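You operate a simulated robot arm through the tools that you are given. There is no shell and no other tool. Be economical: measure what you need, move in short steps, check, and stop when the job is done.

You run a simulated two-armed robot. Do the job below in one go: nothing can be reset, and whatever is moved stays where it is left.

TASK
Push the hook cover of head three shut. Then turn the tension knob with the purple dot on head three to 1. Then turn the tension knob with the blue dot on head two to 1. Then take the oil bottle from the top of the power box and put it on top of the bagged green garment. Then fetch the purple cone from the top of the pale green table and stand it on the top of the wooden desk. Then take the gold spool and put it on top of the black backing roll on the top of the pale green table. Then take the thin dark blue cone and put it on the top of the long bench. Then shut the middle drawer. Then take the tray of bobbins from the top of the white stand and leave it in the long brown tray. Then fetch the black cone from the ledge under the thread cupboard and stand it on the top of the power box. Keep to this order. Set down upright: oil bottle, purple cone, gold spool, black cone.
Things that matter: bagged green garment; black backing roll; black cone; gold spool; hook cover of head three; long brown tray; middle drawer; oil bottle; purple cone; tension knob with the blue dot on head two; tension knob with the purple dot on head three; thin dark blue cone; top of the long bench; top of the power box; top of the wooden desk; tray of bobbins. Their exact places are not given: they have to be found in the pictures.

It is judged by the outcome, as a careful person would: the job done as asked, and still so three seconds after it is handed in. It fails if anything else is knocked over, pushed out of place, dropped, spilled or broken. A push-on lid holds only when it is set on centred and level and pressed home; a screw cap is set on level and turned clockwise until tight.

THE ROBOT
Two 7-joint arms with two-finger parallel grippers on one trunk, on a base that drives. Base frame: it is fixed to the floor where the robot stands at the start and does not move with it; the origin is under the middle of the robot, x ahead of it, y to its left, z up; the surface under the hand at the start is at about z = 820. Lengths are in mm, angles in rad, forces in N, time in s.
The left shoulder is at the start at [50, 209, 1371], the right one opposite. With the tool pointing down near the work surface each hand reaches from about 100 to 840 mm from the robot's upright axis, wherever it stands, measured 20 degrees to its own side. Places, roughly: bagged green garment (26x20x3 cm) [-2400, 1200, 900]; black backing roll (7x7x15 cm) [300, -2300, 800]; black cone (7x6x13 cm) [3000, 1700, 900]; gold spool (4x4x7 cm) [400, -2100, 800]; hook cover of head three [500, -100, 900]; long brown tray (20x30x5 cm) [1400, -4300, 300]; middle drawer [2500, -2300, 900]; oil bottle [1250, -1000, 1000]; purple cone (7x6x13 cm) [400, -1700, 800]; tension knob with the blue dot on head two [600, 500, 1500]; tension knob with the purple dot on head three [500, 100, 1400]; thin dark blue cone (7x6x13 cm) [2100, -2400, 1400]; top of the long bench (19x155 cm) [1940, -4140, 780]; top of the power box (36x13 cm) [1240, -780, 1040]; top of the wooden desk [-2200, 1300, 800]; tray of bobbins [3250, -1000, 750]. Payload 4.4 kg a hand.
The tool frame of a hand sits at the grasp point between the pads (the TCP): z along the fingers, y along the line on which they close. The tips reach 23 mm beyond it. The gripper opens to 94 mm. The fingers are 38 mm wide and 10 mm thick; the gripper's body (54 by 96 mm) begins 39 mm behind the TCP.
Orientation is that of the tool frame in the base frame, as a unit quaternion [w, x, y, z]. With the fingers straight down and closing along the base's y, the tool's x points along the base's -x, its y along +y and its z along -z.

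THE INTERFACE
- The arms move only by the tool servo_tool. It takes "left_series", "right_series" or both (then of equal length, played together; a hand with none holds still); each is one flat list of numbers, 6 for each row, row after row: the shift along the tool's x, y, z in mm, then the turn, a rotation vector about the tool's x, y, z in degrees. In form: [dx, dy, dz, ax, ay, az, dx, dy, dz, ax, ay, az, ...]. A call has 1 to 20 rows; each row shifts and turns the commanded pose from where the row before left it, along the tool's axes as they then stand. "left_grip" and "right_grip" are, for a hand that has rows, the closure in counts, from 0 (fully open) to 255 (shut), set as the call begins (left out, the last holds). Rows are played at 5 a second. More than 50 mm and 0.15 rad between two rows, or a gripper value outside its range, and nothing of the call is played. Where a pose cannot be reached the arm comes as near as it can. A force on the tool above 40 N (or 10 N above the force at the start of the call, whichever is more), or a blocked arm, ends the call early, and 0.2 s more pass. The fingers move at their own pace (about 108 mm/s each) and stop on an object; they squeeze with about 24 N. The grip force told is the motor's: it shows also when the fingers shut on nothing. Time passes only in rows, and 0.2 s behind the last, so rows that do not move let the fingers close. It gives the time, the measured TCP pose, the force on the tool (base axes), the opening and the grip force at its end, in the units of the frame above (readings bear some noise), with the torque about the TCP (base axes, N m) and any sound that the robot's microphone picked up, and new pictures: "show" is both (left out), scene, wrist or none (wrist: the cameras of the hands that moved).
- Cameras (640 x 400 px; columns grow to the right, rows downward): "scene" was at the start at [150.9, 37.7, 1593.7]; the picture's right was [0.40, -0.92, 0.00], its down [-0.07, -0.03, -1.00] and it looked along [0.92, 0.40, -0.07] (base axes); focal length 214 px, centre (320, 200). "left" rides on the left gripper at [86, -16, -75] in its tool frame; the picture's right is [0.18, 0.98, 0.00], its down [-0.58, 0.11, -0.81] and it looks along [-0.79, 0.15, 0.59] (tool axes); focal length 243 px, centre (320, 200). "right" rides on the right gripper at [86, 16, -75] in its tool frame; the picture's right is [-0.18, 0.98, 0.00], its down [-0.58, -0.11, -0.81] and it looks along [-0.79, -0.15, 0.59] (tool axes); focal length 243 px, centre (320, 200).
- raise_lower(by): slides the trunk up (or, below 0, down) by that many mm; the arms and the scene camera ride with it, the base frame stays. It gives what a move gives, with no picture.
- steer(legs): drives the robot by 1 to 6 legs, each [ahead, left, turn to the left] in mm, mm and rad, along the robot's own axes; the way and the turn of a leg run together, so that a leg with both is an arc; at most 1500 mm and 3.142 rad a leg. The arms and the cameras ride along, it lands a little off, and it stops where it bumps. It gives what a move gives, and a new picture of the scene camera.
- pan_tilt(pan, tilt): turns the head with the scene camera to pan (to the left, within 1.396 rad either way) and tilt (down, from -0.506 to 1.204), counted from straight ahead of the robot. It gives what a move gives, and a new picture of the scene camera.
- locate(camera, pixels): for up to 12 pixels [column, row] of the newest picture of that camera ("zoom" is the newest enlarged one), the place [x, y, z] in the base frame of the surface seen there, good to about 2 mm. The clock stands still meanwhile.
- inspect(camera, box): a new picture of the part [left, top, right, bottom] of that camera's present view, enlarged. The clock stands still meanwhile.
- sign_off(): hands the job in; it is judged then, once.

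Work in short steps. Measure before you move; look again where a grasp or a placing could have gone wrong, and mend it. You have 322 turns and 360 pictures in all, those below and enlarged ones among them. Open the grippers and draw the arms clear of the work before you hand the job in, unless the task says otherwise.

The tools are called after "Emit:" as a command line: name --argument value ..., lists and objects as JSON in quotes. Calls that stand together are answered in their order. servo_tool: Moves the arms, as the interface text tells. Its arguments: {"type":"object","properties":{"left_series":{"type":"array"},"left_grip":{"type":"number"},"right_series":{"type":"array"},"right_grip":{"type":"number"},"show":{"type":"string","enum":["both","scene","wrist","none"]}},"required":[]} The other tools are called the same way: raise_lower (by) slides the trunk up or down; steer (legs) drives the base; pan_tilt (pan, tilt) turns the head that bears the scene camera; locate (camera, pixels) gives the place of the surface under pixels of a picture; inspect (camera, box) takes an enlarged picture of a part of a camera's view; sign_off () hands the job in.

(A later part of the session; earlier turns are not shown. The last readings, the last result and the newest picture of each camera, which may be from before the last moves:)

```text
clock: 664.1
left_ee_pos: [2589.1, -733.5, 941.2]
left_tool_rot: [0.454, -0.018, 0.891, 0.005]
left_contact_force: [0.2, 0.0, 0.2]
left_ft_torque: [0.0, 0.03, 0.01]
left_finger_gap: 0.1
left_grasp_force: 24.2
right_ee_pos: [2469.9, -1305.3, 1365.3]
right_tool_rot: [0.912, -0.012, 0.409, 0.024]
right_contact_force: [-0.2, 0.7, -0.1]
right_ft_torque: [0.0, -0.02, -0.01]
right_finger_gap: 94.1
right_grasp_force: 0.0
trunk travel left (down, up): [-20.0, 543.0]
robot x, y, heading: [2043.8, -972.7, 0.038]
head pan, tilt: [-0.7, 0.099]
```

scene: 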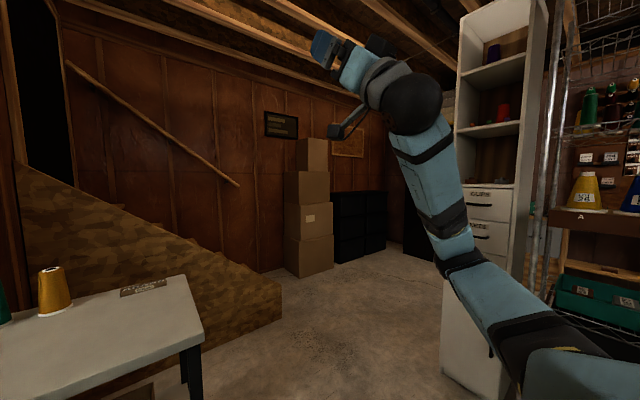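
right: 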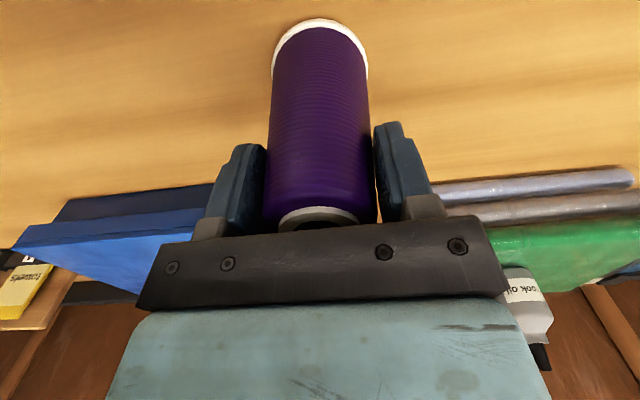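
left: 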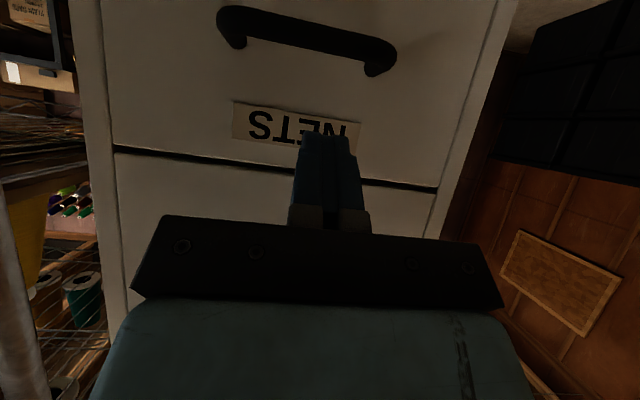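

The elbow is down now. I lower the hand while still pointing up, then pitch gradually toward horizontal.

Emit:
servo_tool --right_series '[29.9, 0, -26.6, 0, 0, 0, 29.9, 0, -26.6, 0, 0, 0, 29.9, 0, -26.6, 0, 0, 0, 29.9, 0, -26.6, 0, 0, 0, 29.9, 0, -26.6, 0, 0, 0, 29.9, 0, -26.6, 0, 0, 0, 29.9, 0, -26.6, 0, 0, 0, 29.9, 0, -26.6, 0, 0, 0, 0, 0, 0, 0, 8, 0, 0, 0, 0, 0, 8, 0, 0, 0, 0, 0, 8, 0, 0, 0, 0, 0, 8, 0, 0, 0, 0, 0, 8, 0, 40, 0, 0, 0, 0, 0, 40, 0, 0, 0, 0, 0, 40, 0, 0, 0, 0, 0]' --show "scene"

```text
clock: 667.5
left_ee_pos: [2590.4, -734.8, 941.4]
left_tool_rot: [0.455, -0.017, 0.89, 0.004]
left_contact_force: [0.6, -0.3, 0.0]
left_ft_torque: [0.02, 0.0, 0.0]
left_finger_gap: 0.1
left_grasp_force: 23.6
right_ee_pos: [2542.7, -1348.4, 972.7]
right_tool_rot: [0.718, -0.018, 0.696, 0.018]
right_contact_force: [0.5, 0.5, -0.6]
right_ft_torque: [-0.02, 0.0, 0.01]
right_finger_gap: 94.2
right_grasp_force: 0.1
right hand out of reach, approached as far as the arm can: row 1, 2, 3, 6, 7, 8, 9, 10, 14, 15, 16
trunk travel left (down, up): [-20.0, 543.0]
robot x, y, heading: [2046.5, -977.9, 0.039]
head pan, tilt: [-0.7, 0.099]
```

scene: 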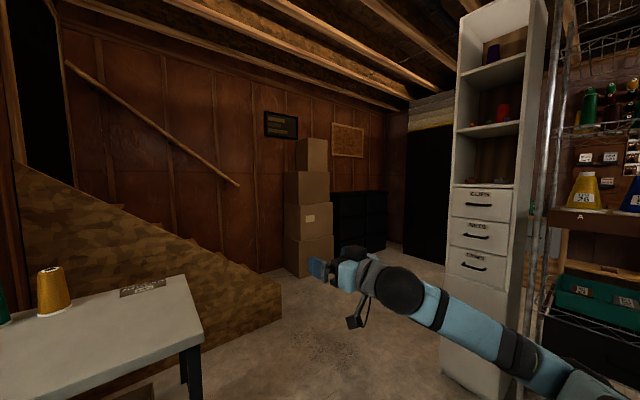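

Elbow-down posture achieved with a horizontal hand. I continue lowering to test.

Emit:
servo_tool --right_series '[40, 0, 0, 0, 0, 0, 40, 0, 0, 0, 0, 0, 40, 0, 0, 0, 0, 0, 40, 0, 0, 0, 0, 0, 40, 0, 0, 0, 0, 0, 40, 0, 0, 0, 0, 0, 40, 0, 0, 0, 0, 0, 40, 0, 0, 0, 0, 0]' --show "none"

Emit:
pan_tilt --pan -0.6 --tilt 0.8

```text
clock: 669.3
left_ee_pos: [2589.2, -734.0, 941.1]
left_tool_rot: [0.455, -0.018, 0.89, 0.004]
left_contact_force: [0.5, 0.5, 0.0]
left_ft_torque: [0.01, 0.03, 0.01]
left_finger_gap: 0.3
left_grasp_force: 24.7
right_ee_pos: [2548.7, -1376.6, 662.3]
right_tool_rot: [0.717, -0.019, 0.697, 0.021]
right_contact_force: [-0.1, -0.3, -0.4]
right_ft_torque: [0.01, 0.0, 0.0]
right_finger_gap: 93.9
right_grasp_force: 0.1
right hand out of reach, approached as far as the arm can: row 6, 7, 8
trunk travel left (down, up): [-20.0, 543.0]
robot x, y, heading: [2042.7, -978.5, 0.043]
head pan, tilt: [-0.7, 0.099]
```

```text
clock: 670.3
left_ee_pos: [2589.4, -733.4, 940.4]
left_tool_rot: [0.455, -0.017, 0.89, 0.003]
left_contact_force: [0.4, 0.7, 1.1]
left_ft_torque: [0.01, 0.03, -0.02]
left_finger_gap: 0.3
left_grasp_force: 23.7
right_ee_pos: [2548.8, -1377.1, 662.2]
right_tool_rot: [0.716, -0.021, 0.697, 0.023]
right_contact_force: [1.3, 0.1, 0.5]
right_ft_torque: [0.01, -0.02, -0.01]
right_finger_gap: 93.6
right_grasp_force: 0.0
trunk travel left (down, up): [-20.0, 543.0]
robot x, y, heading: [2044.8, -978.8, 0.041]
head pan, tilt: [-0.6, 0.799]
```

scene: 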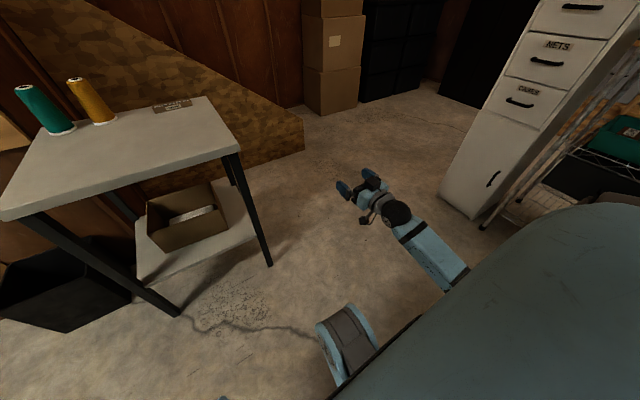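

Progress: z 662 with the elbow low. I pitch the hand down gradually while lowering and extending.

Emit:
servo_tool --right_series '[0, 0, 0, 0, 8, 0, 0, 0, 0, 0, 8, 0, 0, 0, 0, 0, 8, 0, 0, 0, 0, 0, 8, 0, 0, 0, 30, 0, 0, 0, 0, 0, 30, 0, 0, 0, 25, 0, 16, 0, 0, 0, 25, 0, 16, 0, 0, 0, 25, 0, 16, 0, 0, 0, 25, 0, 16, 0, 0, 0, 25, 0, 16, 0, 0, 0, 25, 0, 16, 0, 0, 0]' --show "scene"

```text
clock: 672.9
left_ee_pos: [2590.0, -733.8, 939.7]
left_tool_rot: [0.455, -0.018, 0.89, 0.005]
left_contact_force: [-0.8, -0.7, 0.4]
left_ft_torque: [-0.03, 0.03, 0.04]
left_finger_gap: 0.0
left_grasp_force: 24.6
right_ee_pos: [2606.8, -1377.0, 455.0]
right_tool_rot: [0.497, -0.024, 0.867, 0.014]
right_contact_force: [0.5, 0.0, 0.5]
right_ft_torque: [-0.01, 0.03, 0.0]
right_finger_gap: 93.7
right_grasp_force: 0.0
trunk travel left (down, up): [-20.0, 543.0]
robot x, y, heading: [2046.5, -976.5, 0.035]
head pan, tilt: [-0.6, 0.799]
```

scene: 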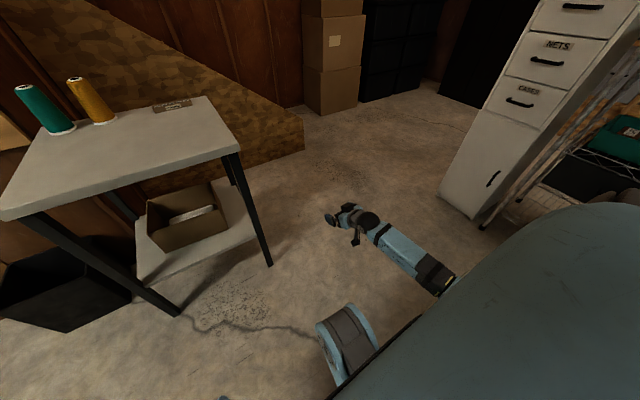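

No limit at z 455. I test steeper pitch and z≈360.

Emit:
servo_tool --right_series '[0, 0, 0, 0, 8, 0, 0, 0, 0, 0, 8, 0, 0, 0, 0, 0, 8, 0, 15, 0, 26, 0, 0, 0, 15, 0, 26, 0, 0, 0, 15, 0, 26, 0, 0, 0]' --show "none"

```text
clock: 674.3
left_ee_pos: [2590.0, -735.5, 940.0]
left_tool_rot: [0.454, -0.017, 0.891, 0.004]
left_contact_force: [0.5, -0.9, -0.6]
left_ft_torque: [-0.01, -0.03, 0.01]
left_finger_gap: 0.0
left_grasp_force: 23.9
right_ee_pos: [2617.3, -1377.0, 366.6]
right_tool_rot: [0.307, -0.025, 0.951, 0.008]
right_contact_force: [-0.3, -0.4, 0.0]
right_ft_torque: [-0.01, 0.0, -0.02]
right_finger_gap: 94.0
right_grasp_force: 0.1
trunk travel left (down, up): [-20.0, 543.0]
robot x, y, heading: [2043.3, -975.1, 0.04]
head pan, tilt: [-0.6, 0.799]
```

Low reach works. I steepen the pitch by 16° more, then raise the trunk.

Emit:
servo_tool --right_series '[0, 0, 0, 0, 8, 0, 0, 0, 0, 0, 8, 0]' --show "none"

Emit:
raise_lower --by 400

Emit:
raise_lower --by 140

```text
clock: 674.9
left_ee_pos: [2589.2, -733.6, 940.1]
left_tool_rot: [0.455, -0.017, 0.89, 0.003]
left_contact_force: [-0.7, -0.7, -0.6]
left_ft_torque: [-0.01, -0.02, -0.03]
left_finger_gap: 0.0
left_grasp_force: 24.7
right_ee_pos: [2616.4, -1376.9, 367.3]
right_tool_rot: [0.169, -0.027, 0.985, 0.005]
right_contact_force: [-0.1, 0.8, 0.0]
right_ft_torque: [-0.01, 0.03, -0.02]
right_finger_gap: 94.3
right_grasp_force: 0.1
trunk travel left (down, up): [-20.0, 543.0]
robot x, y, heading: [2046.1, -974.2, 0.037]
head pan, tilt: [-0.6, 0.799]
```

```text
clock: 678.8
left_ee_pos: [2588.7, -734.4, 1339.9]
left_tool_rot: [0.455, -0.018, 0.89, 0.005]
left_contact_force: [-0.3, -0.1, -0.4]
left_ft_torque: [0.0, -0.02, -0.02]
left_finger_gap: 0.0
left_grasp_force: 24.3
right_ee_pos: [2616.5, -1376.5, 766.4]
right_tool_rot: [0.171, -0.026, 0.985, 0.004]
right_contact_force: [0.0, -0.3, 0.1]
right_ft_torque: [-0.01, -0.02, -0.01]
right_finger_gap: 94.0
right_grasp_force: 0.0
trunk travel left (down, up): [-420.0, 143.0]
robot x, y, heading: [2046.2, -973.5, 0.038]
head pan, tilt: [-0.6, 0.799]
```

```text
clock: 680.4
left_ee_pos: [2589.5, -734.5, 1480.2]
left_tool_rot: [0.455, -0.018, 0.89, 0.005]
left_contact_force: [-0.1, 0.2, -0.5]
left_ft_torque: [0.03, 0.02, 0.0]
left_finger_gap: 0.1
left_grasp_force: 24.3
right_ee_pos: [2617.1, -1375.7, 906.6]
right_tool_rot: [0.171, -0.027, 0.985, 0.004]
right_contact_force: [0.0, 0.6, 1.8]
right_ft_torque: [-0.01, 0.03, -0.03]
right_finger_gap: 94.1
right_grasp_force: 0.0
trunk travel left (down, up): [-560.0, 3.0]
robot x, y, heading: [2043.8, -977.7, 0.037]
head pan, tilt: [-0.6, 0.799]
```

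I position the robot south of the stand, facing +y, so the right hand comes over the tray's middle.

Emit:
steer --legs '[[0, -570, 0], [690, 0, 0], [0, 0, 1.533]]'

Emit:
pan_tilt --pan -0.5 --tilt 0.8

```text
clock: 693.0
left_ee_pos: [2552.9, -967.7, 1480.7]
left_tool_rot: [0.33, -0.619, 0.64, 0.313]
left_contact_force: [-1.0, 0.9, 0.6]
left_ft_torque: [0.01, 0.01, -0.04]
left_finger_gap: 0.0
left_grasp_force: 24.3
right_ee_pos: [3196.0, -989.1, 906.3]
right_tool_rot: [0.123, -0.688, 0.705, 0.119]
right_contact_force: [0.0, -0.6, -0.5]
right_ft_torque: [-0.01, 0.01, -0.02]
right_finger_gap: 93.9
right_grasp_force: 0.1
trunk travel left (down, up): [-560.0, 3.0]
robot x, y, heading: [2755.2, -1526.9, 1.538]
head pan, tilt: [-0.6, 0.799]
```

scene: 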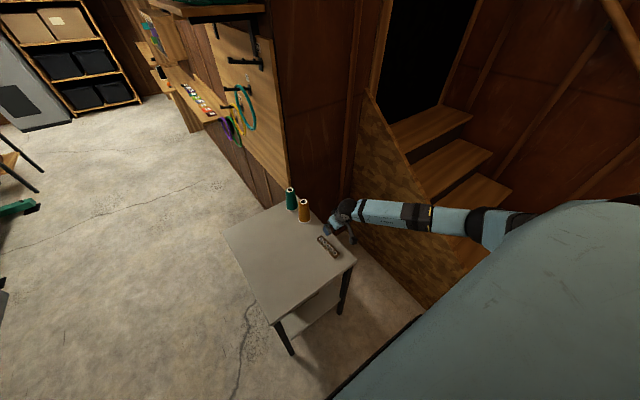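

```text
clock: 693.7
left_ee_pos: [2553.2, -967.3, 1481.3]
left_tool_rot: [0.331, -0.618, 0.641, 0.312]
left_contact_force: [-0.3, -0.1, 0.4]
left_ft_torque: [0.0, 0.01, 0.0]
left_finger_gap: 0.2
left_grasp_force: 24.3
right_ee_pos: [3195.0, -988.3, 906.0]
right_tool_rot: [0.123, -0.69, 0.704, 0.119]
right_contact_force: [0.1, 0.4, 0.3]
right_ft_torque: [-0.02, 0.01, 0.01]
right_finger_gap: 94.0
right_grasp_force: 0.0
trunk travel left (down, up): [-560.0, 3.0]
robot x, y, heading: [2752.9, -1528.8, 1.532]
head pan, tilt: [-0.499, 0.799]
```

scene: 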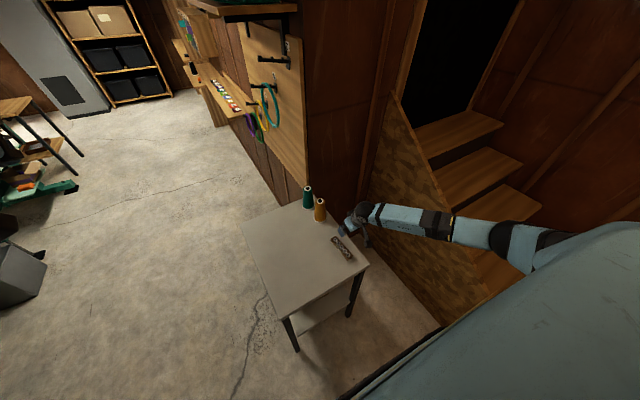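

TCP is 40 mm right of the tray. I locate the tray's corners precisely.

Emit:
inspect --camera "scene" --box '[300, 180, 396, 280]'

Emit:
inspect --camera "right" --box '[0, 0, 640, 400]'

```text
4.00 times, centred on (348, 230) of scene
```

zoom: 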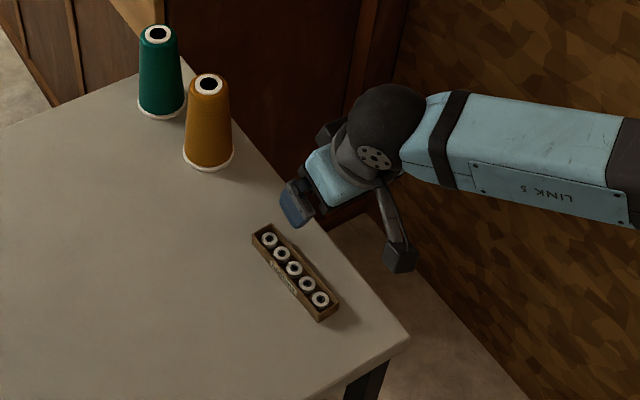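

```text
1.00 times, centred on (320, 200) of right (not enlarged: the box is as wide or as high as the picture)
```

zoom: 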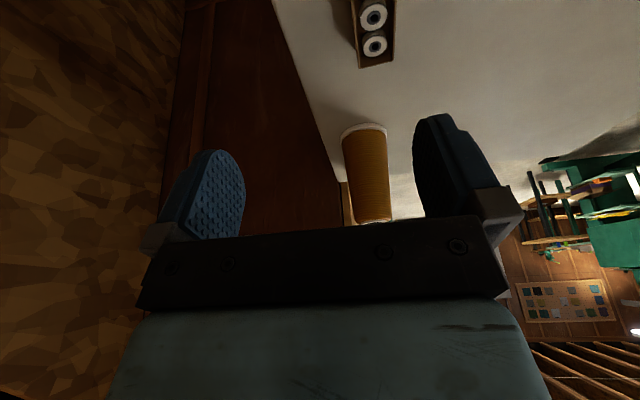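

I locate the tray corners in the scene picture.

Emit:
locate --camera "scene" --pixels '[[332, 239], [336.5, 237], [352, 256.5], [348, 259.5], [339, 244], [342, 248], [340, 250]]'

Emit:
locate --camera "right" --pixels '[[360, 66], [393, 60], [376, 45], [373, 15], [352, 10], [394, 10]]'

```text
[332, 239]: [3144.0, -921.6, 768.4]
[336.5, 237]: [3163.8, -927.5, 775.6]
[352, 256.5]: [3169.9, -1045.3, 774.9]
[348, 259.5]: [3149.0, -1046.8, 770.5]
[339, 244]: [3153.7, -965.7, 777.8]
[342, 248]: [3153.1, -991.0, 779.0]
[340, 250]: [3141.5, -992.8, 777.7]
```

```text
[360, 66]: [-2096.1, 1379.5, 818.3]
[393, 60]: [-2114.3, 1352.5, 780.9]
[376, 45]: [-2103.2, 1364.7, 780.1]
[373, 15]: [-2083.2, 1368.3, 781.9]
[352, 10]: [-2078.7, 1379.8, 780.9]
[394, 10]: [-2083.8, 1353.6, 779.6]
```

Tray centre (3156,−984), width ~30. I shift the hand 39 mm over it, then lower with the trunk.

Emit:
servo_tool --right_series '[0, 20, 0, 0, 0, 0, 0, 19.5, 0, 0, 0, 0, 0, 0, 0, 0, 0, 0]' --right_grip 92 --show "wrist"

Emit:
raise_lower --by -85

Emit:
inspect --camera "scene" --box '[300, 180, 396, 280]'

```text
clock: 694.5
left_ee_pos: [2554.1, -968.4, 1480.4]
left_tool_rot: [0.331, -0.618, 0.641, 0.313]
left_contact_force: [0.1, 0.4, 0.2]
left_ft_torque: [0.03, 0.05, -0.02]
left_finger_gap: 0.0
left_grasp_force: 24.1
right_ee_pos: [3158.0, -986.7, 906.0]
right_tool_rot: [0.123, -0.689, 0.705, 0.119]
right_contact_force: [-0.1, -0.1, -0.1]
right_ft_torque: [-0.02, -0.03, -0.02]
right_finger_gap: 60.3
right_grasp_force: 0.0
trunk travel left (down, up): [-560.0, 3.0]
robot x, y, heading: [2755.1, -1526.9, 1.536]
head pan, tilt: [-0.499, 0.799]
```

right: 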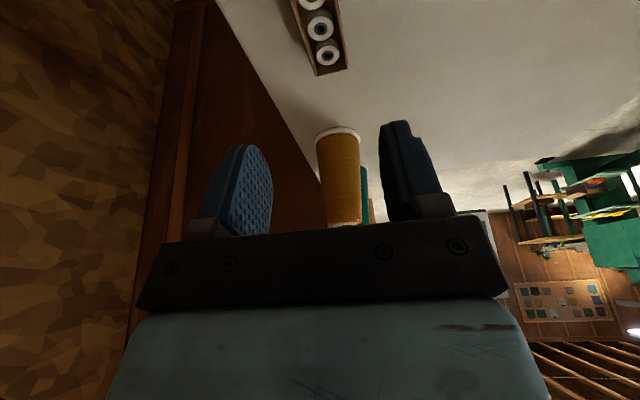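

```text
clock: 695.7
left_ee_pos: [2553.8, -966.0, 1395.0]
left_tool_rot: [0.331, -0.618, 0.641, 0.312]
left_contact_force: [0.6, 0.7, -0.2]
left_ft_torque: [0.01, -0.03, -0.01]
left_finger_gap: 0.1
left_grasp_force: 24.1
right_ee_pos: [3157.5, -986.8, 822.1]
right_tool_rot: [0.122, -0.689, 0.705, 0.119]
right_contact_force: [-0.9, 0.1, 0.0]
right_ft_torque: [0.0, 0.02, -0.03]
right_finger_gap: 60.1
right_grasp_force: 0.0
trunk travel left (down, up): [-475.0, 88.0]
robot x, y, heading: [2754.0, -1528.1, 1.538]
head pan, tilt: [-0.499, 0.799]
```

```text
4.00 times, centred on (348, 230) of scene
```

zoom: 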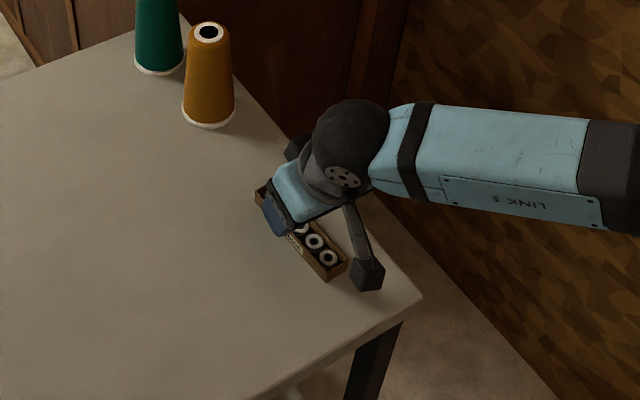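

Aligned. I lower 29 more.

Emit:
raise_lower --by -29

Emit:
servo_tool --right_series '[0, 0, 0, 0, 0, 0]' --show "wrist"

```text
clock: 696.5
left_ee_pos: [2554.1, -968.1, 1366.2]
left_tool_rot: [0.331, -0.618, 0.641, 0.312]
left_contact_force: [0.2, -0.3, 0.7]
left_ft_torque: [0.0, 0.03, -0.01]
left_finger_gap: 0.0
left_grasp_force: 24.0
right_ee_pos: [3157.6, -986.9, 793.0]
right_tool_rot: [0.123, -0.688, 0.705, 0.119]
right_contact_force: [-1.1, 0.0, -0.6]
right_ft_torque: [0.01, -0.01, 0.01]
right_finger_gap: 59.8
right_grasp_force: 0.0
trunk travel left (down, up): [-446.0, 117.0]
robot x, y, heading: [2752.1, -1527.3, 1.537]
head pan, tilt: [-0.499, 0.799]
```

```text
clock: 696.9
left_ee_pos: [2552.7, -968.0, 1366.5]
left_tool_rot: [0.331, -0.618, 0.641, 0.312]
left_contact_force: [-0.1, -0.5, -0.1]
left_ft_torque: [0.02, 0.01, 0.01]
left_finger_gap: 0.0
left_grasp_force: 24.0
right_ee_pos: [3157.7, -987.4, 791.8]
right_tool_rot: [0.123, -0.689, 0.704, 0.119]
right_contact_force: [0.2, 0.5, 0.3]
right_ft_torque: [-0.01, 0.03, -0.01]
right_finger_gap: 60.2
right_grasp_force: 0.2
trunk travel left (down, up): [-446.0, 117.0]
robot x, y, heading: [2752.8, -1524.3, 1.534]
head pan, tilt: [-0.499, 0.799]
```

right: 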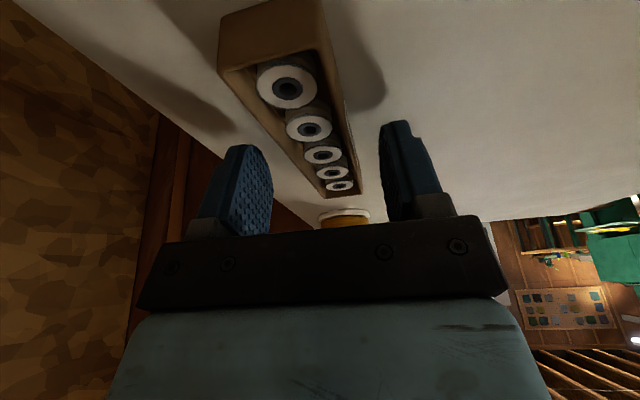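

The tray lies between the fingers. I close and lift with the trunk.

Emit:
servo_tool --right_series '[0, 0, 0, 0, 0, 0, 0, 0, 0, 0, 0, 0, 0, 0, 0, 0, 0, 0]' --right_grip 255 --show "none"

Emit:
raise_lower --by 60

Emit:
servo_tool --right_series '[0, 0, 0, 0, 0, 0]' --show "wrist"

```text
clock: 697.6
left_ee_pos: [2553.9, -967.3, 1366.5]
left_tool_rot: [0.33, -0.619, 0.641, 0.312]
left_contact_force: [0.3, 0.3, -0.1]
left_ft_torque: [-0.02, 0.03, 0.01]
left_finger_gap: 0.0
left_grasp_force: 23.6
right_ee_pos: [3157.1, -987.2, 792.6]
right_tool_rot: [0.123, -0.689, 0.704, 0.119]
right_contact_force: [0.2, -0.1, 0.8]
right_ft_torque: [-0.02, -0.04, -0.01]
right_finger_gap: 28.7
right_grasp_force: 23.5
trunk travel left (down, up): [-446.0, 117.0]
robot x, y, heading: [2755.0, -1527.7, 1.536]
head pan, tilt: [-0.499, 0.799]
```

```text
clock: 698.6
left_ee_pos: [2552.4, -966.8, 1426.4]
left_tool_rot: [0.33, -0.619, 0.641, 0.312]
left_contact_force: [0.0, -0.1, 0.8]
left_ft_torque: [0.0, -0.01, -0.01]
left_finger_gap: 0.4
left_grasp_force: 24.3
right_ee_pos: [3157.2, -986.3, 852.3]
right_tool_rot: [0.123, -0.688, 0.705, 0.118]
right_contact_force: [0.4, 0.7, -1.5]
right_ft_torque: [-0.02, -0.02, 0.03]
right_finger_gap: 29.0
right_grasp_force: 24.0
trunk travel left (down, up): [-506.0, 57.0]
robot x, y, heading: [2752.9, -1526.0, 1.537]
head pan, tilt: [-0.499, 0.799]
```

```text
clock: 699.0
left_ee_pos: [2552.5, -967.1, 1426.5]
left_tool_rot: [0.331, -0.618, 0.641, 0.313]
left_contact_force: [0.2, 0.0, 0.2]
left_ft_torque: [0.0, 0.02, 0.03]
left_finger_gap: 0.2
left_grasp_force: 24.4
right_ee_pos: [3158.1, -986.9, 851.6]
right_tool_rot: [0.123, -0.689, 0.705, 0.119]
right_contact_force: [0.3, -0.5, -0.3]
right_ft_torque: [0.04, 0.0, 0.01]
right_finger_gap: 28.7
right_grasp_force: 24.1
trunk travel left (down, up): [-506.0, 57.0]
robot x, y, heading: [2758.2, -1530.0, 1.53]
head pan, tilt: [-0.499, 0.799]
```

right: 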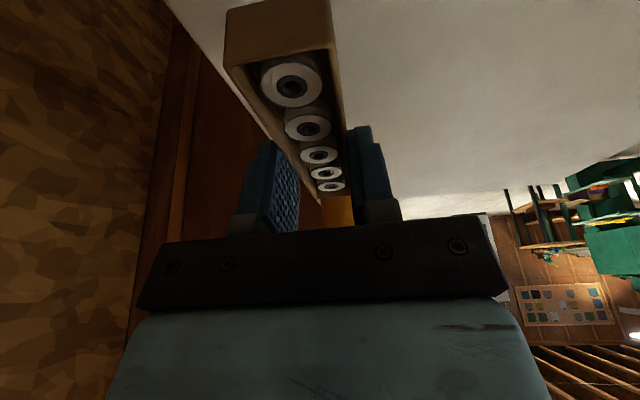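

Tray held level. I drive around the cabinet to the bench: turn to +x, shift to x≈3090, strafe south, turn to −y, strafe west.

Emit:
steer --legs '[[0, 0, -1.53], [335, 0, 0], [0, -800, 0], [0, -780, 0], [0, 0, -1.57]]'

```text
clock: 722.6
left_ee_pos: [3325.3, -3660.9, 1426.5]
left_tool_rot: [0.322, 0.622, 0.637, -0.322]
left_contact_force: [0.3, -0.3, -0.1]
left_ft_torque: [0.02, 0.0, -0.02]
left_finger_gap: 0.0
left_grasp_force: 23.9
right_ee_pos: [2720.0, -3675.1, 851.8]
right_tool_rot: [0.122, 0.684, 0.709, -0.12]
right_contact_force: [-0.7, -0.1, 0.6]
right_ft_torque: [0.01, 0.01, 0.01]
right_finger_gap: 29.0
right_grasp_force: 23.9
trunk travel left (down, up): [-506.0, 57.0]
robot x, y, heading: [3091.9, -3114.6, -1.546]
head pan, tilt: [-0.499, 0.799]
```

scene: 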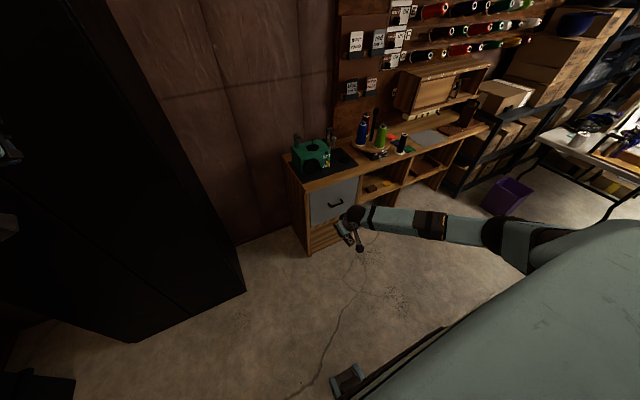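

I move on to x≈1850 in front of the brown tray.

Emit:
steer --legs '[[120, 0, -0.024], [0, -1240, 0]]'

Emit:
pan_tilt --pan -0.5 --tilt 0.8

```text
clock: 734.5
left_ee_pos: [2085.5, -3779.7, 1426.9]
left_tool_rot: [0.317, 0.632, 0.627, -0.326]
left_contact_force: [0.2, -0.6, 0.3]
left_ft_torque: [0.0, 0.02, 0.0]
left_finger_gap: 0.0
left_grasp_force: 24.0
right_ee_pos: [1480.0, -3778.1, 852.7]
right_tool_rot: [0.121, 0.696, 0.698, -0.122]
right_contact_force: [0.4, 0.3, -0.9]
right_ft_torque: [0.02, 0.0, 0.03]
right_finger_gap: 28.8
right_grasp_force: 23.5
trunk travel left (down, up): [-506.0, 57.0]
robot x, y, heading: [1873.8, -3223.2, -1.575]
head pan, tilt: [-0.499, 0.799]
```

scene: 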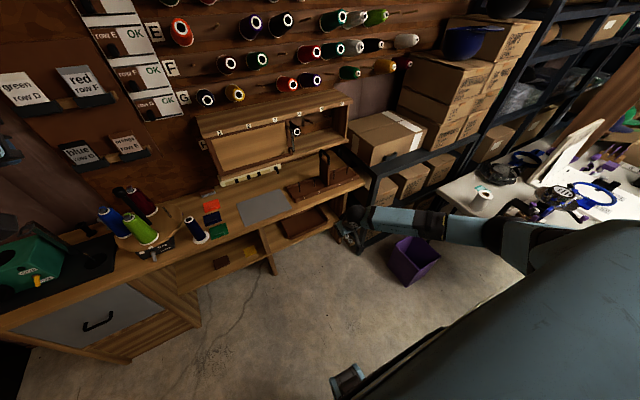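

```text
clock: 735.1
left_ee_pos: [2085.6, -3780.5, 1425.7]
left_tool_rot: [0.316, 0.633, 0.627, -0.326]
left_contact_force: [0.0, -0.5, -0.8]
left_ft_torque: [0.01, 0.0, 0.0]
left_finger_gap: 0.1
left_grasp_force: 23.8
right_ee_pos: [1480.2, -3777.5, 852.4]
right_tool_rot: [0.121, 0.694, 0.699, -0.122]
right_contact_force: [-0.6, -0.6, -0.7]
right_ft_torque: [0.02, -0.01, -0.03]
right_finger_gap: 29.0
right_grasp_force: 24.2
trunk travel left (down, up): [-506.0, 57.0]
robot x, y, heading: [1869.5, -3221.7, -1.571]
head pan, tilt: [-0.499, 0.799]
```

scene: 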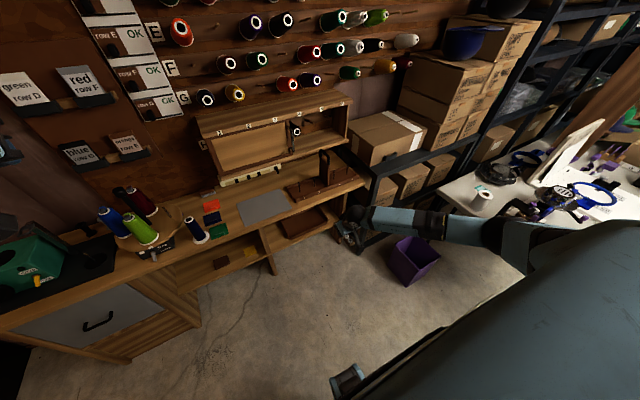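

I check the purple bin and look at the brown tray's corners.

Emit:
locate --camera "scene" --pixels '[[395, 243], [440, 258], [405, 285], [280, 222], [305, 238], [327, 222], [305, 210], [265, 250], [337, 212], [505, 190]]'

Emit:
inspect --camera "scene" --box '[240, 180, 400, 280]'

```text
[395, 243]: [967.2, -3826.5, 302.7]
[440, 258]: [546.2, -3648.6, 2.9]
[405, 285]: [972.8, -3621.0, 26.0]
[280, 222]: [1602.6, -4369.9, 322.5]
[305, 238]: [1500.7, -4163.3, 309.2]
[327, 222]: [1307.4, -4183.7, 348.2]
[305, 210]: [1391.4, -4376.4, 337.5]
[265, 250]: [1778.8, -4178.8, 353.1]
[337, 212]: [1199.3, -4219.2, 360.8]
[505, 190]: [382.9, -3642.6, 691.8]
```

```text
4.00 times, centred on (320, 230) of scene
```

zoom: 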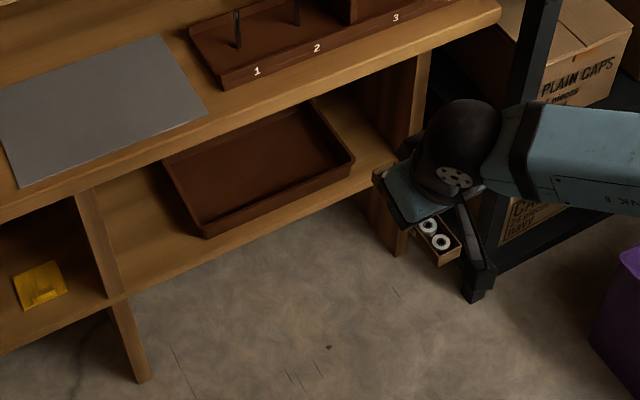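

I locate interior points of the brown tray.

Emit:
locate --camera "zoom" --pixels '[[250, 180], [280, 160], [220, 200], [205, 225], [205, 212], [350, 158], [345, 150], [165, 165], [310, 108], [270, 215], [150, 220], [380, 170]]'

```text
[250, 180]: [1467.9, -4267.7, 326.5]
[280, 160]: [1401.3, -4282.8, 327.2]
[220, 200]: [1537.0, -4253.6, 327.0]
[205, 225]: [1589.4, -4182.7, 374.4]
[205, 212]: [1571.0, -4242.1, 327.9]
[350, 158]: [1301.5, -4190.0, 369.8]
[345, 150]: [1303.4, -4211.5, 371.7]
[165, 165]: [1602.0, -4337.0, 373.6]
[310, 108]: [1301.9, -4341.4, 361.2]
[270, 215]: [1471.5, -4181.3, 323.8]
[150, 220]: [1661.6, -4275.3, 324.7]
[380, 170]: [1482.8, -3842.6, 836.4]
```

Brown tray floor z 327, rim 374, x 1300–1604, y −4182…−4385. I lower the trunk 400, then 30, for a low entry under the bench.

Emit:
raise_lower --by -400

Emit:
steer --legs '[[200, -28, 0]]'

Emit:
pan_tilt --pan -0.6 --tilt 0.7

```text
clock: 738.9
left_ee_pos: [2085.3, -3780.7, 1026.0]
left_tool_rot: [0.318, 0.632, 0.628, -0.325]
left_contact_force: [-0.2, -0.2, 0.4]
left_ft_torque: [-0.01, 0.0, 0.03]
left_finger_gap: 0.3
left_grasp_force: 24.0
right_ee_pos: [1480.3, -3776.9, 453.3]
right_tool_rot: [0.12, 0.695, 0.698, -0.121]
right_contact_force: [0.0, 0.4, 0.0]
right_ft_torque: [-0.02, 0.01, 0.0]
right_finger_gap: 28.6
right_grasp_force: 24.0
trunk travel left (down, up): [-106.0, 457.0]
robot x, y, heading: [1868.4, -3222.8, -1.583]
head pan, tilt: [-0.499, 0.799]
```

```text
clock: 740.5
left_ee_pos: [2052.8, -3976.8, 1026.1]
left_tool_rot: [0.316, 0.633, 0.627, -0.326]
left_contact_force: [0.4, -0.6, -0.2]
left_ft_torque: [0.01, 0.03, -0.01]
left_finger_gap: 0.3
left_grasp_force: 24.4
right_ee_pos: [1449.0, -3971.4, 451.8]
right_tool_rot: [0.12, 0.695, 0.698, -0.121]
right_contact_force: [-0.6, -0.1, 0.3]
right_ft_torque: [0.06, -0.02, 0.02]
right_finger_gap: 28.5
right_grasp_force: 24.5
trunk travel left (down, up): [-106.0, 457.0]
robot x, y, heading: [1839.0, -3418.5, -1.58]
head pan, tilt: [-0.499, 0.799]
```

scene: 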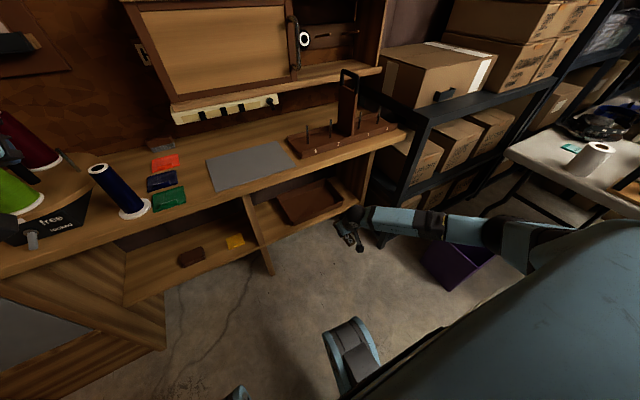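

```text
clock: 741.1
left_ee_pos: [2053.4, -3975.2, 1027.6]
left_tool_rot: [0.316, 0.633, 0.626, -0.327]
left_contact_force: [-0.3, 0.4, 0.6]
left_ft_torque: [0.02, -0.01, -0.01]
left_finger_gap: 0.0
left_grasp_force: 23.7
right_ee_pos: [1448.1, -3971.9, 451.4]
right_tool_rot: [0.121, 0.695, 0.698, -0.121]
right_contact_force: [-0.1, 0.2, 0.8]
right_ft_torque: [-0.01, -0.03, 0.02]
right_finger_gap: 28.6
right_grasp_force: 24.1
trunk travel left (down, up): [-106.0, 457.0]
robot x, y, heading: [1838.3, -3417.6, -1.585]
head pan, tilt: [-0.6, 0.7]
```

scene: 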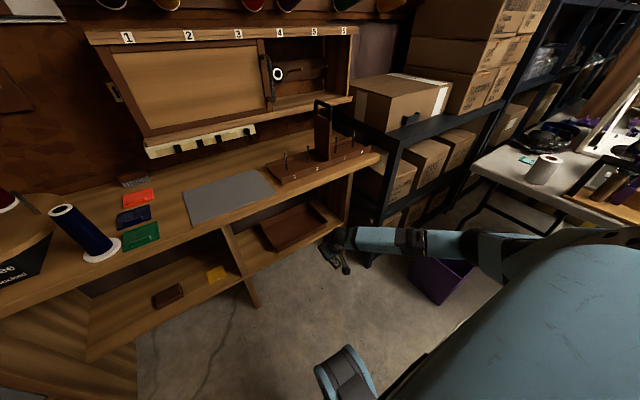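

The left hand is near the blue cone; I raise and retract it first. I also check the right elbow's height over the purple bin.

Emit:
servo_tool --left_series '[-32.4, 0, -23.5, 0, 0, 0, -32.4, 0, -23.5, 0, 0, 0, -32.4, 0, -23.5, 0, 0, 0, -32.4, 0, -23.5, 0, 0, 0, -32.4, 0, -23.5, 0, 0, 0, 23.5, 0, -32.4, 0, 0, 0, 23.5, 0, -32.4, 0, 0, 0, 23.5, 0, -32.4, 0, 0, 0]' --show "none"

Emit:
locate --camera "scene" --pixels '[[380, 240], [420, 242], [470, 245], [505, 255], [430, 265], [460, 285], [540, 245]]'

```text
clock: 743.0
left_ee_pos: [2056.9, -3853.9, 1227.8]
left_tool_rot: [0.316, 0.634, 0.626, -0.327]
left_contact_force: [0.2, 0.8, 0.2]
left_ft_torque: [0.0, -0.01, -0.01]
left_finger_gap: 0.0
left_grasp_force: 24.2
right_ee_pos: [1448.6, -3970.5, 454.1]
right_tool_rot: [0.12, 0.696, 0.697, -0.121]
right_contact_force: [-0.1, 0.5, 0.5]
right_ft_torque: [-0.01, 0.0, 0.0]
right_finger_gap: 28.8
right_grasp_force: 24.2
trunk travel left (down, up): [-106.0, 457.0]
robot x, y, heading: [1837.8, -3419.4, -1.587]
head pan, tilt: [-0.6, 0.7]
```

```text
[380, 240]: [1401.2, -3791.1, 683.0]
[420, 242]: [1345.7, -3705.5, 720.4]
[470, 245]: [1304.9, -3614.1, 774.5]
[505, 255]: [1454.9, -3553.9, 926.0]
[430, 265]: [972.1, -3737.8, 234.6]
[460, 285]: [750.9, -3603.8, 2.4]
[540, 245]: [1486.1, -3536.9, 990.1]
```

Right forearm geometry clears the bench underside. I lower 39 mm (tray bottom ≈383 over rim 374) and drive 210 forward.

Emit:
raise_lower --by -38

Emit:
steer --legs '[[120, 0, 0.012]]'

Emit:
inspect --camera "scene" --box '[220, 180, 420, 300]'

```text
clock: 743.8
left_ee_pos: [2056.4, -3855.4, 1189.1]
left_tool_rot: [0.316, 0.633, 0.626, -0.326]
left_contact_force: [-0.1, 0.0, 0.0]
left_ft_torque: [-0.02, 0.01, 0.01]
left_finger_gap: 0.0
left_grasp_force: 24.1
right_ee_pos: [1448.7, -3971.8, 414.7]
right_tool_rot: [0.12, 0.696, 0.698, -0.121]
right_contact_force: [-0.6, -0.1, -0.1]
right_ft_torque: [-0.01, 0.02, 0.01]
right_finger_gap: 29.0
right_grasp_force: 23.8
trunk travel left (down, up): [-68.0, 495.0]
robot x, y, heading: [1842.2, -3417.7, -1.585]
head pan, tilt: [-0.6, 0.7]
```

```text
clock: 745.0
left_ee_pos: [2059.9, -3974.0, 1189.2]
left_tool_rot: [0.318, 0.63, 0.63, -0.324]
left_contact_force: [0.0, -0.7, -0.1]
left_ft_torque: [0.01, -0.01, 0.01]
left_finger_gap: 0.2
left_grasp_force: 24.0
right_ee_pos: [1455.3, -4098.0, 414.8]
right_tool_rot: [0.121, 0.692, 0.702, -0.119]
right_contact_force: [-0.2, 0.4, -0.1]
right_ft_torque: [-0.01, -0.01, 0.02]
right_finger_gap: 28.8
right_grasp_force: 23.9
trunk travel left (down, up): [-68.0, 495.0]
robot x, y, heading: [1838.0, -3539.7, -1.575]
head pan, tilt: [-0.6, 0.7]
```

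scene: 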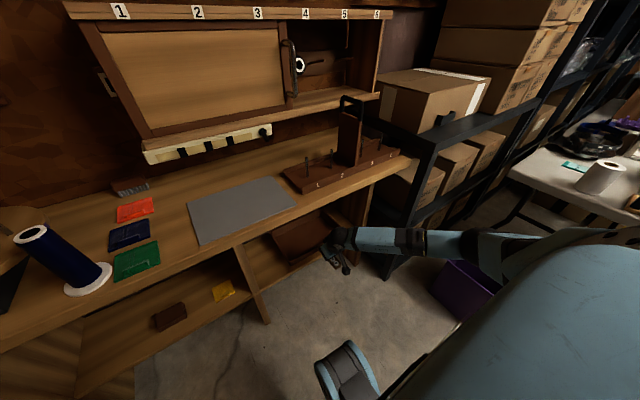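

```text
3.20 times, centred on (320, 240) of scene
```

zoom: 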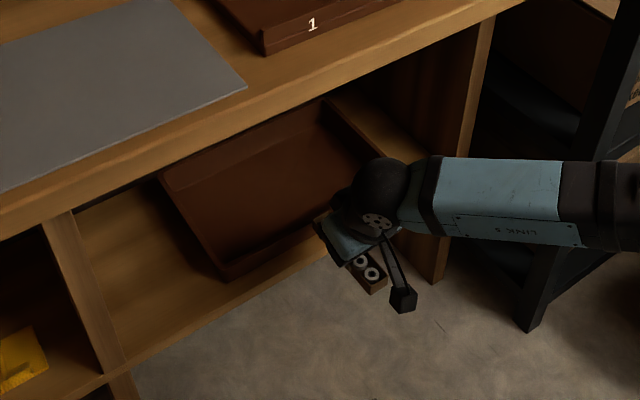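

I check the bench edge's underside height versus the wrist top before entering.

Emit:
locate --camera "zoom" --pixels '[[300, 85], [300, 100], [300, 108], [390, 62], [390, 70], [385, 165], [420, 165], [480, 165], [360, 270]]'

```text
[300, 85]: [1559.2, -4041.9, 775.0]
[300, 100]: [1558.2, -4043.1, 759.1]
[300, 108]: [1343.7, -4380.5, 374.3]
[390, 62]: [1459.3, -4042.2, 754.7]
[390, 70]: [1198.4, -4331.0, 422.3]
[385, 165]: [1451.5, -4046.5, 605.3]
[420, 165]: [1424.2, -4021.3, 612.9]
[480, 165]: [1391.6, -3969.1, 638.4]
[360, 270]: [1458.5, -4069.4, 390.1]
```

Underside ≈752; forearm stays below ~690. I drive 90 more.

Emit:
steer --legs '[[88, 0, 0.004]]'

Emit:
inspect --camera "scene" --box '[220, 180, 420, 300]'

```text
clock: 746.1
left_ee_pos: [2062.4, -4061.3, 1188.7]
left_tool_rot: [0.319, 0.629, 0.63, -0.325]
left_contact_force: [0.3, -0.5, 0.0]
left_ft_torque: [-0.04, 0.01, -0.03]
left_finger_gap: 0.0
left_grasp_force: 24.3
right_ee_pos: [1456.5, -4186.4, 413.3]
right_tool_rot: [0.12, 0.691, 0.703, -0.12]
right_contact_force: [-0.5, 0.8, -0.1]
right_ft_torque: [-0.01, 0.04, 0.01]
right_finger_gap: 28.9
right_grasp_force: 24.3
trunk travel left (down, up): [-68.0, 495.0]
robot x, y, heading: [1835.5, -3629.7, -1.568]
head pan, tilt: [-0.6, 0.7]
```

scene: 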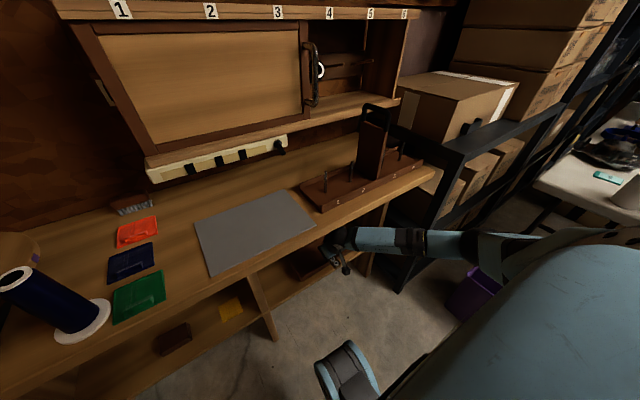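

```text
3.20 times, centred on (320, 240) of scene
```

zoom: 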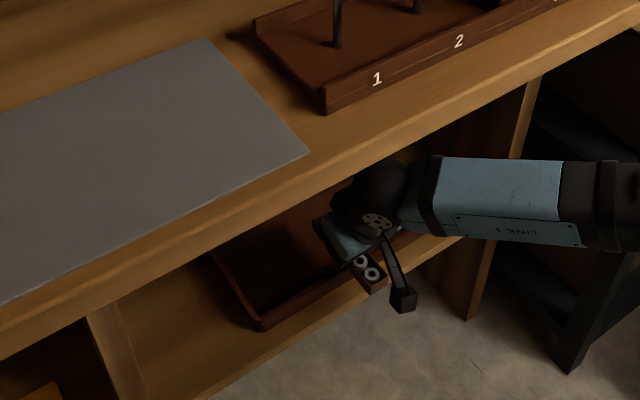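

I extend the hand 82 mm further in, keeping height.

Emit:
servo_tool --right_series '[-19.3, 0, 6.9, 0, 0, 0, -19.3, 0, 6.9, 0, 0, 0, -19.3, 0, 6.9, 0, 0, 0, -19.3, 0, 6.9, 0, 0, 0, 0, 0, 0, 0, 0, 0]' --show "wrist"

```text
clock: 747.3
left_ee_pos: [2061.8, -4060.6, 1189.3]
left_tool_rot: [0.318, 0.629, 0.63, -0.325]
left_contact_force: [0.5, 0.4, 0.3]
left_ft_torque: [-0.01, 0.0, 0.03]
left_finger_gap: 0.0
left_grasp_force: 24.1
right_ee_pos: [1457.5, -4268.4, 412.5]
right_tool_rot: [0.121, 0.69, 0.703, -0.12]
right_contact_force: [-0.3, -0.7, -0.5]
right_ft_torque: [0.0, 0.0, 0.01]
right_finger_gap: 28.7
right_grasp_force: 24.5
trunk travel left (down, up): [-68.0, 495.0]
robot x, y, heading: [1841.6, -3630.3, -1.566]
head pan, tilt: [-0.6, 0.7]
```

right: 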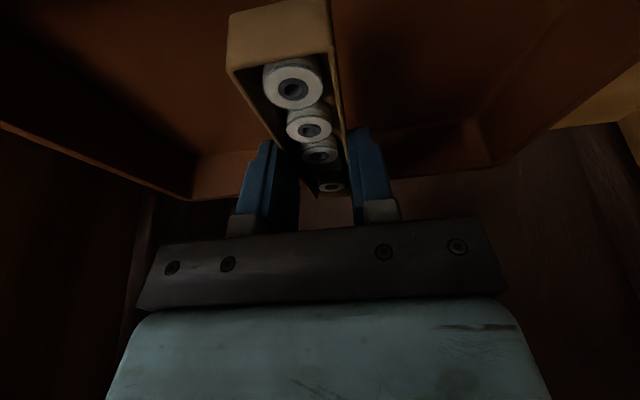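

I zoom into the tray to check the bobbins.

Emit:
inspect --camera "right" --box '[220, 0, 380, 210]'

```text
1.90 times, centred on (300, 105) of right
```

zoom: 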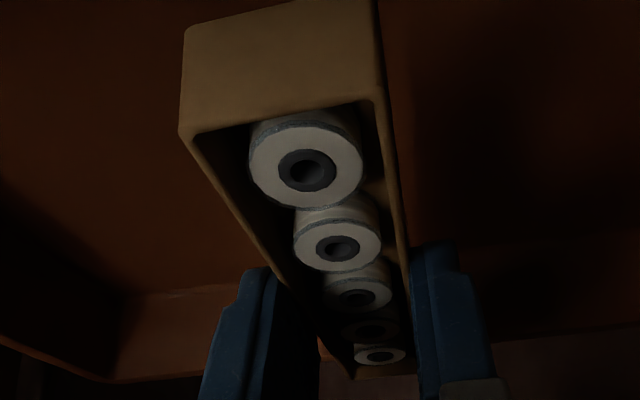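

All five bobbins are in place. I lower with the trunk by 48, then finely.

Emit:
raise_lower --by -48

Emit:
servo_tool --right_series '[0.7, 0, 1.9, 0, 0, 0, 0.7, 0, 1.9, 0, 0, 0, 0, 0, 0, 0, 0, 0]' --show "wrist"

```text
clock: 748.2
left_ee_pos: [2061.5, -4061.6, 1140.8]
left_tool_rot: [0.319, 0.629, 0.63, -0.325]
left_contact_force: [0.2, 0.3, 0.0]
left_ft_torque: [0.0, 0.02, 0.01]
left_finger_gap: 0.0
left_grasp_force: 24.3
right_ee_pos: [1457.5, -4266.7, 366.7]
right_tool_rot: [0.121, 0.691, 0.702, -0.121]
right_contact_force: [-0.8, -0.3, 0.1]
right_ft_torque: [0.01, -0.02, 0.01]
right_finger_gap: 28.4
right_grasp_force: 24.3
trunk travel left (down, up): [-20.0, 543.0]
robot x, y, heading: [1840.1, -3629.4, -1.575]
head pan, tilt: [-0.6, 0.7]
```

```text
clock: 749.0
left_ee_pos: [2061.2, -4061.9, 1140.5]
left_tool_rot: [0.318, 0.629, 0.631, -0.324]
left_contact_force: [0.2, 0.2, 0.6]
left_ft_torque: [-0.01, 0.02, -0.01]
left_finger_gap: 0.1
left_grasp_force: 23.4
right_ee_pos: [1456.6, -4267.2, 361.4]
right_tool_rot: [0.121, 0.691, 0.703, -0.12]
right_contact_force: [-0.4, -0.7, 0.9]
right_ft_torque: [-0.02, 0.0, 0.0]
right_finger_gap: 28.8
right_grasp_force: 23.8
trunk travel left (down, up): [-20.0, 543.0]
robot x, y, heading: [1836.6, -3629.4, -1.567]
head pan, tilt: [-0.6, 0.7]
```

right: 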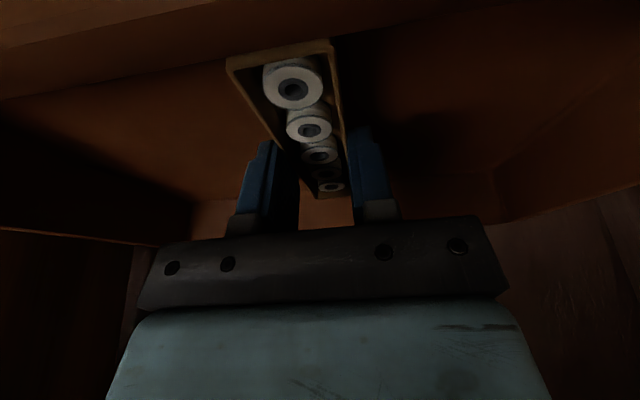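

I lower in 1 mm steps until touch.

Emit:
servo_tool --right_series '[0.35, 0, 0.94, 0, 0, 0, 0.35, 0, 0.94, 0, 0, 0, 0.35, 0, 0.94, 0, 0, 0, 0, 0, 0, 0, 0, 0]' --show "none"

```text
clock: 750.0
left_ee_pos: [2060.8, -4060.6, 1141.6]
left_tool_rot: [0.319, 0.628, 0.631, -0.325]
left_contact_force: [-0.1, 0.2, -0.1]
left_ft_torque: [-0.05, -0.01, 0.01]
left_finger_gap: 0.0
left_grasp_force: 24.1
right_ee_pos: [1458.4, -4267.7, 358.4]
right_tool_rot: [0.121, 0.691, 0.702, -0.12]
right_contact_force: [-0.1, 0.6, 0.6]
right_ft_torque: [0.01, -0.02, 0.01]
right_finger_gap: 28.8
right_grasp_force: 23.8
trunk travel left (down, up): [-20.0, 543.0]
robot x, y, heading: [1837.8, -3631.0, -1.57]
head pan, tilt: [-0.6, 0.7]
```

Emit:
servo_tool --right_series '[0.35, 0, 0.94, 0, 0, 0, 0.35, 0, 0.94, 0, 0, 0, 0, 0, 0, 0, 0, 0]' --show "none"

```text
clock: 750.8
left_ee_pos: [2061.4, -4060.4, 1141.3]
left_tool_rot: [0.318, 0.628, 0.631, -0.324]
left_contact_force: [0.0, 0.0, -0.3]
left_ft_torque: [0.0, -0.01, 0.03]
left_finger_gap: 0.1
left_grasp_force: 23.8
right_ee_pos: [1456.3, -4267.9, 358.7]
right_tool_rot: [0.122, 0.691, 0.702, -0.121]
right_contact_force: [-0.6, -0.1, 12.1]
right_ft_torque: [0.19, -0.02, 0.01]
right_finger_gap: 29.2
right_grasp_force: 24.2
trunk travel left (down, up): [-20.0, 543.0]
robot x, y, heading: [1835.1, -3632.5, -1.568]
head pan, tilt: [-0.6, 0.7]
```

Contact (12 N). I open the fingers, then raise with the trunk.

Emit:
servo_tool --right_series '[0, 0, 0, 0, 0, 0, 0, 0, 0, 0, 0, 0, 0, 0, 0, 0, 0, 0]' --right_grip 95 --show "none"

Emit:
raise_lower --by 65

Emit:
servo_tool --right_series '[0, 0, 0, 0, 0, 0]' --show "wrist"

```text
clock: 751.6
left_ee_pos: [2061.0, -4061.7, 1140.8]
left_tool_rot: [0.318, 0.629, 0.63, -0.325]
left_contact_force: [-0.2, -0.3, 0.0]
left_ft_torque: [-0.01, -0.03, 0.0]
left_finger_gap: 0.1
left_grasp_force: 23.8
right_ee_pos: [1456.9, -4267.0, 356.2]
right_tool_rot: [0.121, 0.691, 0.703, -0.119]
right_contact_force: [-0.4, -0.5, -0.1]
right_ft_torque: [0.01, -0.04, 0.06]
right_finger_gap: 58.9
right_grasp_force: 0.0
trunk travel left (down, up): [-20.0, 543.0]
robot x, y, heading: [1840.3, -3629.1, -1.566]
head pan, tilt: [-0.6, 0.7]
```

```text
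clock: 752.6
left_ee_pos: [2061.7, -4062.5, 1206.8]
left_tool_rot: [0.318, 0.629, 0.631, -0.324]
left_contact_force: [-0.4, 0.4, -0.5]
left_ft_torque: [0.03, -0.02, -0.02]
left_finger_gap: 0.1
left_grasp_force: 23.8
right_ee_pos: [1457.2, -4266.2, 421.7]
right_tool_rot: [0.12, 0.691, 0.703, -0.12]
right_contact_force: [0.5, 0.7, 0.1]
right_ft_torque: [-0.04, 0.04, -0.02]
right_finger_gap: 58.9
right_grasp_force: 0.1
trunk travel left (down, up): [-85.0, 478.0]
robot x, y, heading: [1836.4, -3630.5, -1.564]
head pan, tilt: [-0.6, 0.7]
```

```text
clock: 753.0
left_ee_pos: [2061.4, -4061.2, 1207.0]
left_tool_rot: [0.318, 0.629, 0.631, -0.324]
left_contact_force: [-0.5, -0.6, 0.8]
left_ft_torque: [-0.03, 0.01, -0.03]
left_finger_gap: 0.1
left_grasp_force: 24.0
right_ee_pos: [1457.4, -4268.2, 421.5]
right_tool_rot: [0.121, 0.691, 0.703, -0.12]
right_contact_force: [-0.8, 0.4, 0.4]
right_ft_torque: [-0.03, 0.01, 0.0]
right_finger_gap: 58.9
right_grasp_force: 0.0
trunk travel left (down, up): [-85.0, 478.0]
robot x, y, heading: [1837.4, -3627.5, -1.57]
head pan, tilt: [-0.6, 0.7]
```

right: 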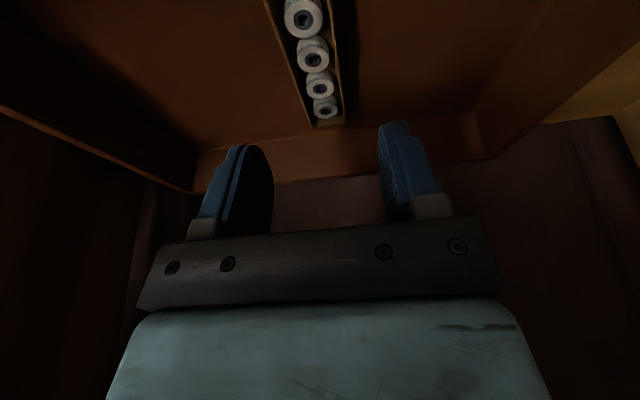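

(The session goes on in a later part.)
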